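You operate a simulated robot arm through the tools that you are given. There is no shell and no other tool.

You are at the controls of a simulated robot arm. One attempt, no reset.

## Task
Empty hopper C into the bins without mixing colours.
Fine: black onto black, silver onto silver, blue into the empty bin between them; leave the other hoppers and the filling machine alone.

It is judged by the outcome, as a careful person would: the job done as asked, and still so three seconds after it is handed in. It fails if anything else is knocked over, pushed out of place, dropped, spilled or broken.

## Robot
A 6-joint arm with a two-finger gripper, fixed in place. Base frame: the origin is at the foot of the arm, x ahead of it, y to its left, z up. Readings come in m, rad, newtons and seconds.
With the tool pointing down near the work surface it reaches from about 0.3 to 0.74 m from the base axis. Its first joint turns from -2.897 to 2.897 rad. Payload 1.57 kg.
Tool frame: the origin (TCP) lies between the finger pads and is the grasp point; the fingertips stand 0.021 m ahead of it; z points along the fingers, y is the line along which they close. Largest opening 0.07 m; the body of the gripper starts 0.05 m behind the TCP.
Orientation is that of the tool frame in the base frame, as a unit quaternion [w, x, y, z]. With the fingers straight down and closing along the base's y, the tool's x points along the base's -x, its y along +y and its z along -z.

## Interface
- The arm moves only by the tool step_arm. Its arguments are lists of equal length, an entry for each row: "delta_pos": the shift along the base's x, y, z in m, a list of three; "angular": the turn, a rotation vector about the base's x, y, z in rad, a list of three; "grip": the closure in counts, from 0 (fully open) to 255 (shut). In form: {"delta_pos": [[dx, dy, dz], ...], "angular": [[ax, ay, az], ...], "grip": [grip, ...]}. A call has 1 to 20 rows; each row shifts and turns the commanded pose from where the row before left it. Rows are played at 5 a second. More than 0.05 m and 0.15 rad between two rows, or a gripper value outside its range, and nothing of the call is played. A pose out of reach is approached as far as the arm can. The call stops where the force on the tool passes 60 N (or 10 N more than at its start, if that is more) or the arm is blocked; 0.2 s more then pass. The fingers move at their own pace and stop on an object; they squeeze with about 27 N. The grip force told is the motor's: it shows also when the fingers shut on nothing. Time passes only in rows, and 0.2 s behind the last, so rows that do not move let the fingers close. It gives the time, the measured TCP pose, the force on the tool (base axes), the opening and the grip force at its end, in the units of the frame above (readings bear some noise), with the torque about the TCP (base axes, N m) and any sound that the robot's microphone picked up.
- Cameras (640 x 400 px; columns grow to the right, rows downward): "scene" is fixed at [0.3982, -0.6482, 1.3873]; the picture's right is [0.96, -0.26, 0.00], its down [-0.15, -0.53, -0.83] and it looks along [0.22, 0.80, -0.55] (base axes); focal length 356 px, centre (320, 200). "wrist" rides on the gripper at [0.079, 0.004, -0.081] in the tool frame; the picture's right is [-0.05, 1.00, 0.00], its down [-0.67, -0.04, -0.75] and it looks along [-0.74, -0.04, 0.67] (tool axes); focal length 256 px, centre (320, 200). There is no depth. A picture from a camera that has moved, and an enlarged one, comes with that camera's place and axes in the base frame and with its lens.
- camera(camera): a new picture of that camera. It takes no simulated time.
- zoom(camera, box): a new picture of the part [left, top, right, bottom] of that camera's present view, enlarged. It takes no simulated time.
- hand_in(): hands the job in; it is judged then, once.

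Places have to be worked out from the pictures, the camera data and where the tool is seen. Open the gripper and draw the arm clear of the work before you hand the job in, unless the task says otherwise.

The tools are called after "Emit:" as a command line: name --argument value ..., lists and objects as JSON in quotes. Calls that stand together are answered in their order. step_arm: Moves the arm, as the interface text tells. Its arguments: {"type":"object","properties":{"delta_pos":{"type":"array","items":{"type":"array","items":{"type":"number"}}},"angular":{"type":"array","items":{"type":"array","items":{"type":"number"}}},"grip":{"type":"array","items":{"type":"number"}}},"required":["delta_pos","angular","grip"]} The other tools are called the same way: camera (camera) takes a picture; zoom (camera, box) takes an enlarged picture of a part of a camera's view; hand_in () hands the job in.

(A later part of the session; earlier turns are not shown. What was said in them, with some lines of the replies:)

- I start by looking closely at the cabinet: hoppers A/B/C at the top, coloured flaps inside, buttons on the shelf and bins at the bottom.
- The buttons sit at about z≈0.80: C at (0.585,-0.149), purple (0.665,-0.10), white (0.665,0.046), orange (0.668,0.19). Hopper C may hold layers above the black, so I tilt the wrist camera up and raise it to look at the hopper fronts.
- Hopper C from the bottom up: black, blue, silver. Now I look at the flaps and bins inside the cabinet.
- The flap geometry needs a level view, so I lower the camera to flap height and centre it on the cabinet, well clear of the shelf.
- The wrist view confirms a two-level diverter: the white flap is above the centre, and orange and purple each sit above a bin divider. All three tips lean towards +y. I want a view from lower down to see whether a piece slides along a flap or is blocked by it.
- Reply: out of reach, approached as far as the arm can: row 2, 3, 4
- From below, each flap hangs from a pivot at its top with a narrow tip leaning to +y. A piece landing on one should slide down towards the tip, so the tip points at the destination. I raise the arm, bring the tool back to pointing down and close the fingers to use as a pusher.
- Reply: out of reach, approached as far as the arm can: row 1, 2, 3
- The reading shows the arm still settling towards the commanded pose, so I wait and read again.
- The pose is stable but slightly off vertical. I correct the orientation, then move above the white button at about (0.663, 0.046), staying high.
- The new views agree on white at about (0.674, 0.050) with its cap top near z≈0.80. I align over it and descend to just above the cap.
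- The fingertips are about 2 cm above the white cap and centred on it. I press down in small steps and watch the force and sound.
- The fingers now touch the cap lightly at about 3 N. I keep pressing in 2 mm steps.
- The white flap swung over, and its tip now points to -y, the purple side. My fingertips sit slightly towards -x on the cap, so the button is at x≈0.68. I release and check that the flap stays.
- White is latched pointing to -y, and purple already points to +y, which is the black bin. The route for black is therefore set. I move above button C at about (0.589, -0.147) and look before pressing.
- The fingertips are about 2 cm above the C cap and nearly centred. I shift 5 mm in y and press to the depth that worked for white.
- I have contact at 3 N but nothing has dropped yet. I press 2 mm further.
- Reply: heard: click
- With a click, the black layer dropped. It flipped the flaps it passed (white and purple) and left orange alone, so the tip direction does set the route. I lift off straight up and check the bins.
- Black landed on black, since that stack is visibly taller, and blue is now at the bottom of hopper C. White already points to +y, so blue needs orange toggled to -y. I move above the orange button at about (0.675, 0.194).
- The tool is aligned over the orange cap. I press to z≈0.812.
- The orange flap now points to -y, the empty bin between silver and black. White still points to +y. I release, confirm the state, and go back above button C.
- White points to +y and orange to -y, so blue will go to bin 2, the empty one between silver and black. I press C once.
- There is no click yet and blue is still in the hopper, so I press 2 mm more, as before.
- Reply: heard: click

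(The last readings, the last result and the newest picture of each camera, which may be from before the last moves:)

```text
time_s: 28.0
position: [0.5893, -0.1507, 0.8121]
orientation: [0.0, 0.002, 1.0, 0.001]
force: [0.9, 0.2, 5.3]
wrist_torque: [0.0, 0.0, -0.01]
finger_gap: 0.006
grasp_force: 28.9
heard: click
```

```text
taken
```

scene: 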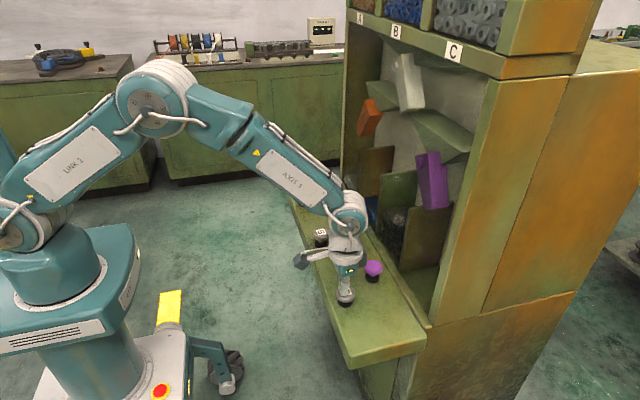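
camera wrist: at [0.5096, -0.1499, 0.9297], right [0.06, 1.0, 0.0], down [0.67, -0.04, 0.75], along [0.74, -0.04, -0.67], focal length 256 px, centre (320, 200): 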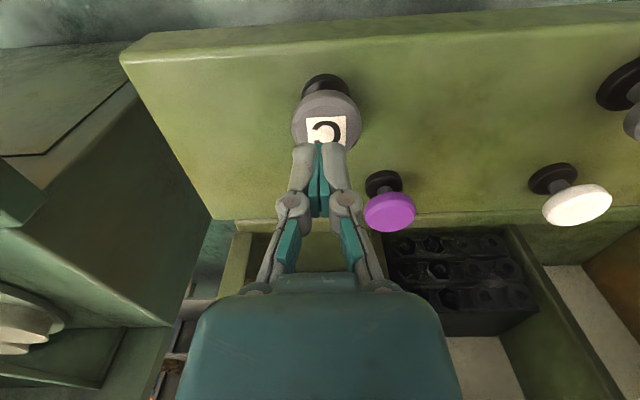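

C clicked, blue is now visible in bin 2, and silver is last in the hopper. White flipped to -y and orange back to +y. Silver needs white at +y, so I lift and move above the white button.

Emit:
step_arm --delta_pos '[[0, 0, 0.01], [0, 0, 0.04], [0, 0, 0.04], [0, 0, 0.04], [0.017, 0.04, 0], [0.017, 0.04, 0], [0.017, 0.04, 0], [0.017, 0.04, 0], [0.017, 0.039, 0], [0, 0, -0.04], [0, 0, -0.04], [0, 0, -0.015], [0, 0, 0]]' --angular '[[0, 0, 0], [0, 0, 0], [0, 0, 0], [0, 0, 0], [0, 0, 0], [0, 0, 0], [0, 0, 0], [0, 0, 0], [0, 0, 0], [0, 0, 0], [0, 0, 0], [0, 0, 0], [0, 0, 0]]' --grip '[255, 255, 255, 255, 255, 255, 255, 255, 255, 255, 255, 255, 255]'

Emit:
zoom --camera "scene" --box '[330, 30, 490, 280]'

Emit:
camera --camera "wrist"

```text
time_s: 30.8
position: [0.6743, 0.047, 0.8475]
orientation: [0.0, 0.0, 1.0, 0.0]
force: [-0.9, -0.6, 0.0]
wrist_torque: [-0.02, -0.02, 0.01]
finger_gap: 0.0
grasp_force: 28.2
```

```text
1.60 times, centred on (410, 155) of scene
camera zoom: at [0.3982, -0.6482, 1.3873], right [0.96, -0.26, 0.0], down [-0.15, -0.53, -0.83], along [0.22, 0.8, -0.55], focal length 569 px, centre (176, 272)
```

zoom: 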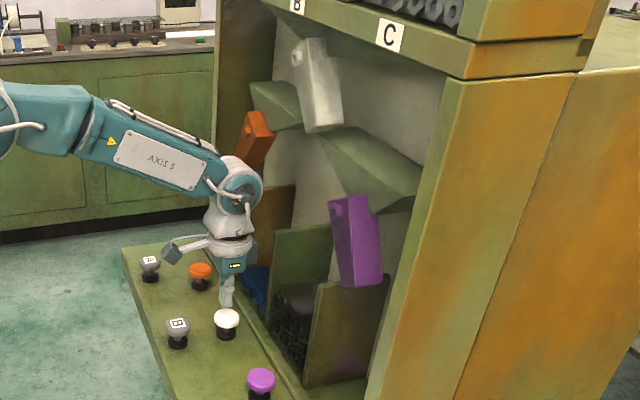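

```text
taken
camera wrist: at [0.5954, 0.0508, 0.9282], right [0.06, 1.0, 0.0], down [0.67, -0.04, 0.75], along [0.74, -0.04, -0.67], focal length 256 px, centre (320, 200)
```

wrist: 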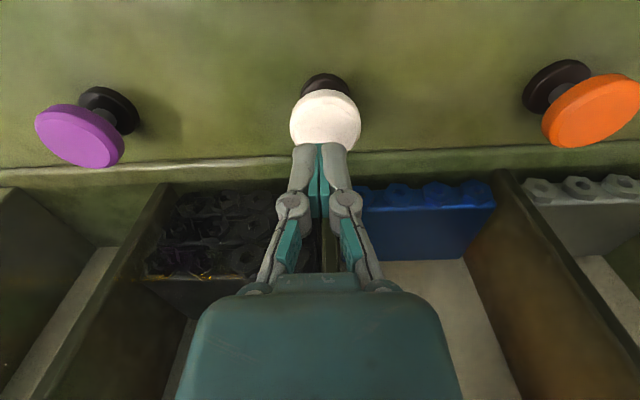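

Blue is confirmed in the middle bin, and the tool is centred over white. I press white once.

Emit:
step_arm --delta_pos '[[0, 0.002, -0.01], [0, 0, -0.008], [0, 0, -0.008], [0, 0, -0.005], [0, 0, -0.004], [0, 0, 0]]' --angular '[[0, 0, 0], [0, 0, 0], [0, 0, 0], [0, 0, 0], [0, 0, 0], [0, 0, 0]]' --grip '[255, 255, 255, 255, 255, 255]'

Emit:
zoom --camera "scene" --box '[330, 30, 490, 280]'

```text
time_s: 32.2
position: [0.6757, 0.05, 0.8117]
orientation: [0.001, 0.001, 1.0, 0.002]
force: [1.2, -1.0, 4.7]
wrist_torque: [-0.02, 0.01, 0.0]
finger_gap: 0.006
grasp_force: 28.2
heard: click
```

```text
1.60 times, centred on (410, 155) of scene
camera zoom: at [0.3982, -0.6482, 1.3873], right [0.96, -0.26, 0.0], down [-0.15, -0.53, -0.83], along [0.22, 0.8, -0.55], focal length 569 px, centre (176, 272)
```

zoom: 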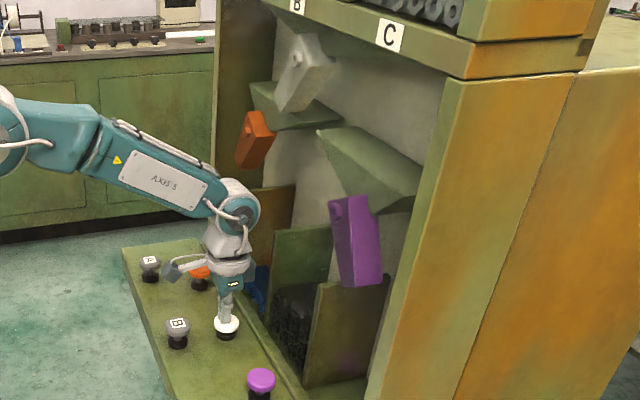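

White and orange both point to +y, which is the silver bin. I go back above C and verify the flap state before the last press.

Emit:
step_arm --delta_pos '[[0, 0, 0.01], [0, 0, 0.04], [0, 0, 0.04], [0, 0, 0.04], [-0.017, -0.04, 0], [-0.017, -0.04, 0], [-0.017, -0.04, 0], [-0.017, -0.04, 0], [-0.017, -0.041, 0], [0, 0, -0.04], [0, 0, -0.04], [0, 0, -0.015], [0, 0, 0]]' --angular '[[0, 0, 0], [0, 0, 0], [0, 0, 0], [0, 0, 0], [0, 0, 0], [0, 0, 0], [0, 0, 0], [0, 0, 0], [0, 0, 0], [0, 0, 0], [0, 0, 0], [0, 0, 0], [0, 0, 0]]' --grip '[255, 255, 255, 255, 255, 255, 255, 255, 255, 255, 255, 255, 255]'

Emit:
zoom --camera "scene" --box '[330, 30, 490, 280]'

Emit:
zoom --camera "scene" --box '[310, 240, 400, 310]'

```text
time_s: 35.0
position: [0.5908, -0.1512, 0.8463]
orientation: [0.001, 0.001, 1.0, 0.001]
force: [0.0, 0.0, -0.5]
wrist_torque: [-0.02, 0.01, 0.0]
finger_gap: 0.0004
grasp_force: 28.8
```

```text
1.60 times, centred on (410, 155) of scene
camera zoom: at [0.3982, -0.6482, 1.3873], right [0.96, -0.26, 0.0], down [-0.15, -0.53, -0.83], along [0.22, 0.8, -0.55], focal length 569 px, centre (176, 272)
```

zoom: 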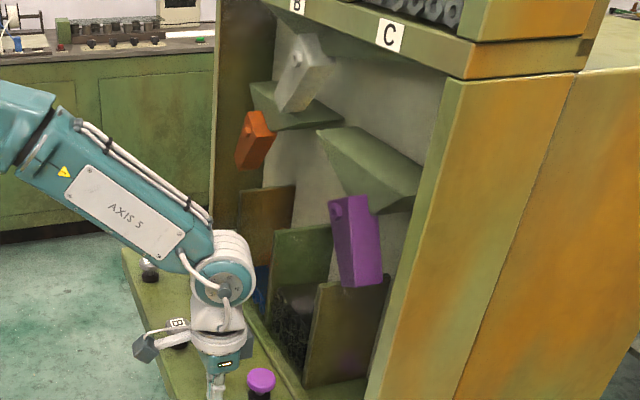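

```text
5.71 times, centred on (355, 275) of scene
camera zoom: at [0.3982, -0.6482, 1.3873], right [0.96, -0.26, 0.0], down [-0.15, -0.53, -0.83], along [0.22, 0.8, -0.55], focal length 2032 px, centre (120, -229)
```

zoom: 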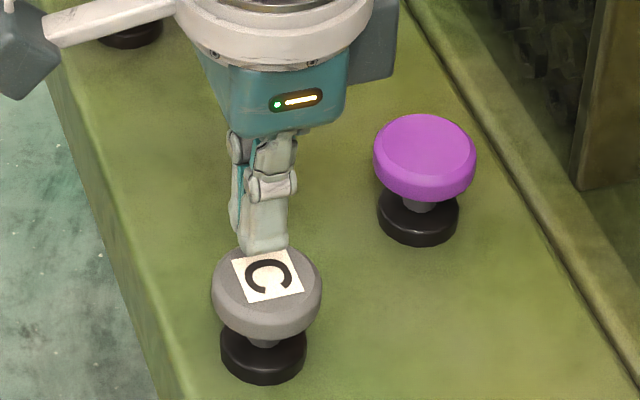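

White and orange are still at +y. I press C for the silver layer.

Emit:
step_arm --delta_pos '[[0, 0, -0.01], [0, 0, -0.008], [0, 0, -0.008], [0, 0, -0.005], [0, 0, -0.004], [0, 0, 0]]' --angular '[[0, 0, 0], [0, 0, 0], [0, 0, 0], [0, 0, 0], [0, 0, 0], [0, 0, 0]]' --grip '[255, 255, 255, 255, 255, 255]'

Emit:
camera --camera "scene"

```text
time_s: 36.4
position: [0.5902, -0.1512, 0.8137]
orientation: [0.001, 0.001, 1.0, 0.001]
force: [-2.7, -0.2, 6.1]
wrist_torque: [0.0, 0.07, 0.01]
finger_gap: 0.0061
grasp_force: 28.4
heard: click
```

```text
taken
```

scene: 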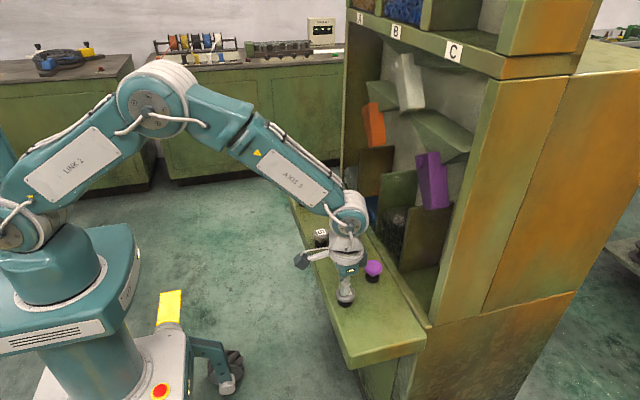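

Hopper C is now empty. I lift straight up, draw back to a clear pose with the gripper open, and check all the bins.

Emit:
step_arm --delta_pos '[[0, 0, 0.01], [0, 0, 0.04], [0, 0, 0.04], [0, 0, 0.04], [-0.01, 0.02, 0.04], [-0.02, 0.03, 0.04], [-0.02, 0.04, 0.04], [-0.03, 0.04, 0.04], [-0.03, 0.04, 0.03], [-0.03, 0.03, 0.03], [0, 0, 0], [0, 0, 0]]' --angular '[[0, 0, 0], [0, 0, 0], [0, 0, 0], [0, 0, 0], [0, 0, 0], [0, 0, 0], [0, 0, 0], [0, 0, 0], [0, 0, 0], [0, 0, 0], [0, 0, 0], [0, 0, 0]]' --grip '[255, 255, 255, 255, 255, 255, 255, 0, 0, 0, 0, 0]'

Emit:
camera --camera "wrist"

Emit:
zoom --camera "wrist" --box '[120, 40, 520, 290]'

Emit:
camera --camera "scene"

Emit:
zoom --camera "scene" --box '[340, 0, 520, 80]'

```text
refused: row 6 steps farther than a row can; nothing moved
```

```text
taken
camera wrist: at [0.511, -0.1474, 0.8927], right [0.06, 1.0, 0.0], down [0.67, -0.04, 0.75], along [0.74, -0.04, -0.67], focal length 256 px, centre (320, 200)
```

wrist: 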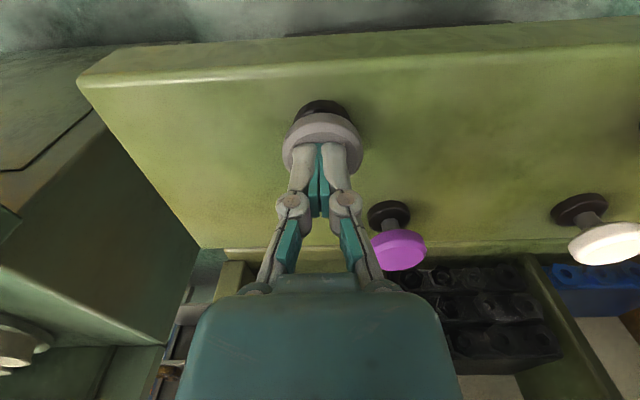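

```text
1.60 times, centred on (320, 165) of wrist
camera zoom: at [0.511, -0.1474, 0.8927], right [0.06, 1.0, 0.0], down [0.67, -0.04, 0.75], along [0.74, -0.04, -0.67], focal length 410 px, centre (320, 256)
```

zoom: 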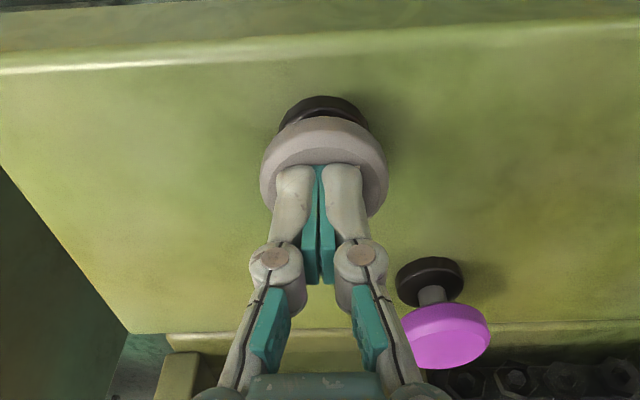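

```text
taken
```

scene: 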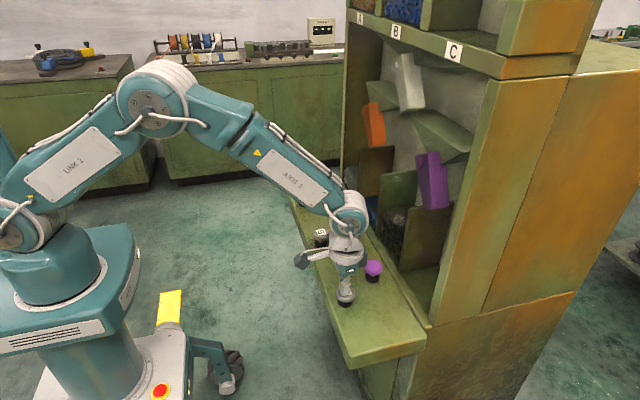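

```text
3.56 times, centred on (430, 40) of scene
camera zoom: at [0.3982, -0.6482, 1.3873], right [0.96, -0.26, 0.0], down [-0.15, -0.53, -0.83], along [0.22, 0.8, -0.55], focal length 1264 px, centre (-71, 769)
```

zoom: 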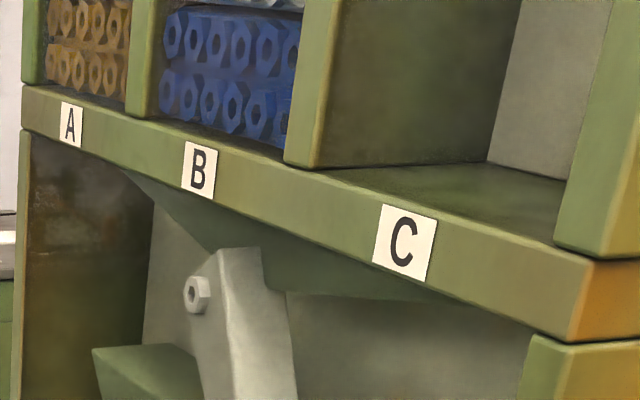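

Nothing moved because one of my rows was too long. Hopper C is clearly empty, so I redo the retreat with shorter steps.

Emit:
step_arm --delta_pos '[[0, 0, 0.01], [0, 0, 0.04], [0, 0, 0.04], [0, 0, 0.04], [-0.01, 0.02, 0.035], [-0.015, 0.025, 0.035], [-0.015, 0.025, 0.035], [-0.02, 0.025, 0.035], [-0.02, 0.025, 0.03], [-0.02, 0.025, 0.03], [-0.02, 0.025, 0], [0, 0, 0], [0, 0, 0]]' --angular '[[0, 0, 0], [0, 0, 0], [0, 0, 0], [0, 0, 0], [0, 0, 0], [0, 0, 0], [0, 0, 0], [0, 0, 0], [0, 0, 0], [0, 0, 0], [0, 0, 0], [0, 0, 0], [0, 0, 0]]' --grip '[255, 255, 255, 255, 255, 255, 255, 0, 0, 0, 0, 0, 0]'

Emit:
camera --camera "wrist"

Emit:
zoom --camera "wrist" --box '[160, 40, 560, 290]'

Emit:
camera --camera "scene"

```text
time_s: 39.2
position: [0.4702, 0.0188, 1.1401]
orientation: [0.0, 0.001, 1.0, 0.001]
force: [0.3, -0.6, -0.3]
wrist_torque: [-0.01, 0.01, 0.03]
finger_gap: 0.0702
grasp_force: 0.1
```

```text
taken
camera wrist: at [0.3908, 0.0234, 1.2205], right [0.06, 1.0, 0.0], down [0.67, -0.04, 0.75], along [0.74, -0.04, -0.67], focal length 256 px, centre (320, 200)
```

wrist: 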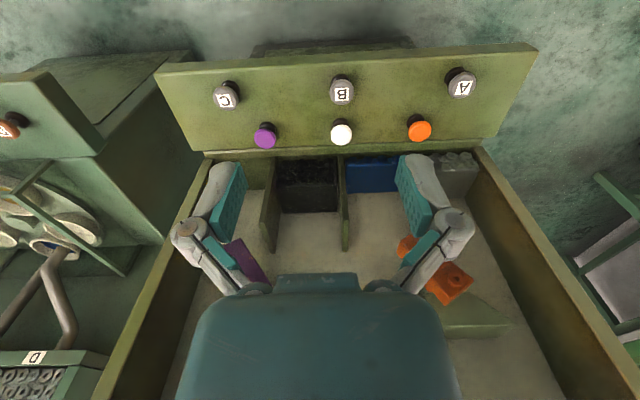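

```text
1.60 times, centred on (360, 165) of wrist
camera zoom: at [0.3908, 0.0234, 1.2205], right [0.06, 1.0, 0.0], down [0.67, -0.04, 0.75], along [0.74, -0.04, -0.67], focal length 410 px, centre (256, 256)
```

zoom: 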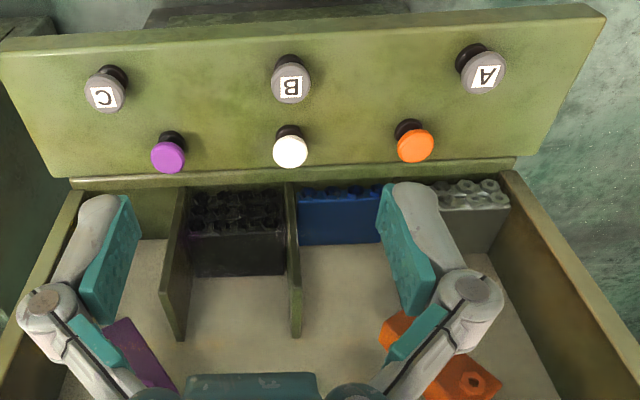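

```text
taken
```

scene: 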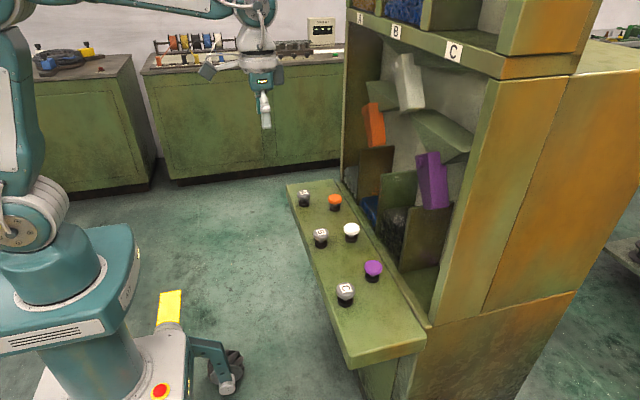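

Hopper C is empty: black is on black, blue is alone in the middle bin, and the silver stack has grown with silver. Hoppers A and B and the filling machine were not touched. The gripper is open and the arm is clear, so I hand in.

Emit:
hand_in

```text
The job is handed in.
```

Hopper C is empty and no colours were mixed. Black went onto black, blue went alone into the empty bin between, and silver went onto silver. I checked this in the last pictures before handing in.

I pressed only C, the white button and the orange button. I left hoppers A and B and the filling machine alone, and nothing was knocked over or spilled. Each drop flips the flaps it passes, so the three flaps are not where they started: white, orange and purple now all point towards the C side.

The gripper is open and the arm is drawn clear.
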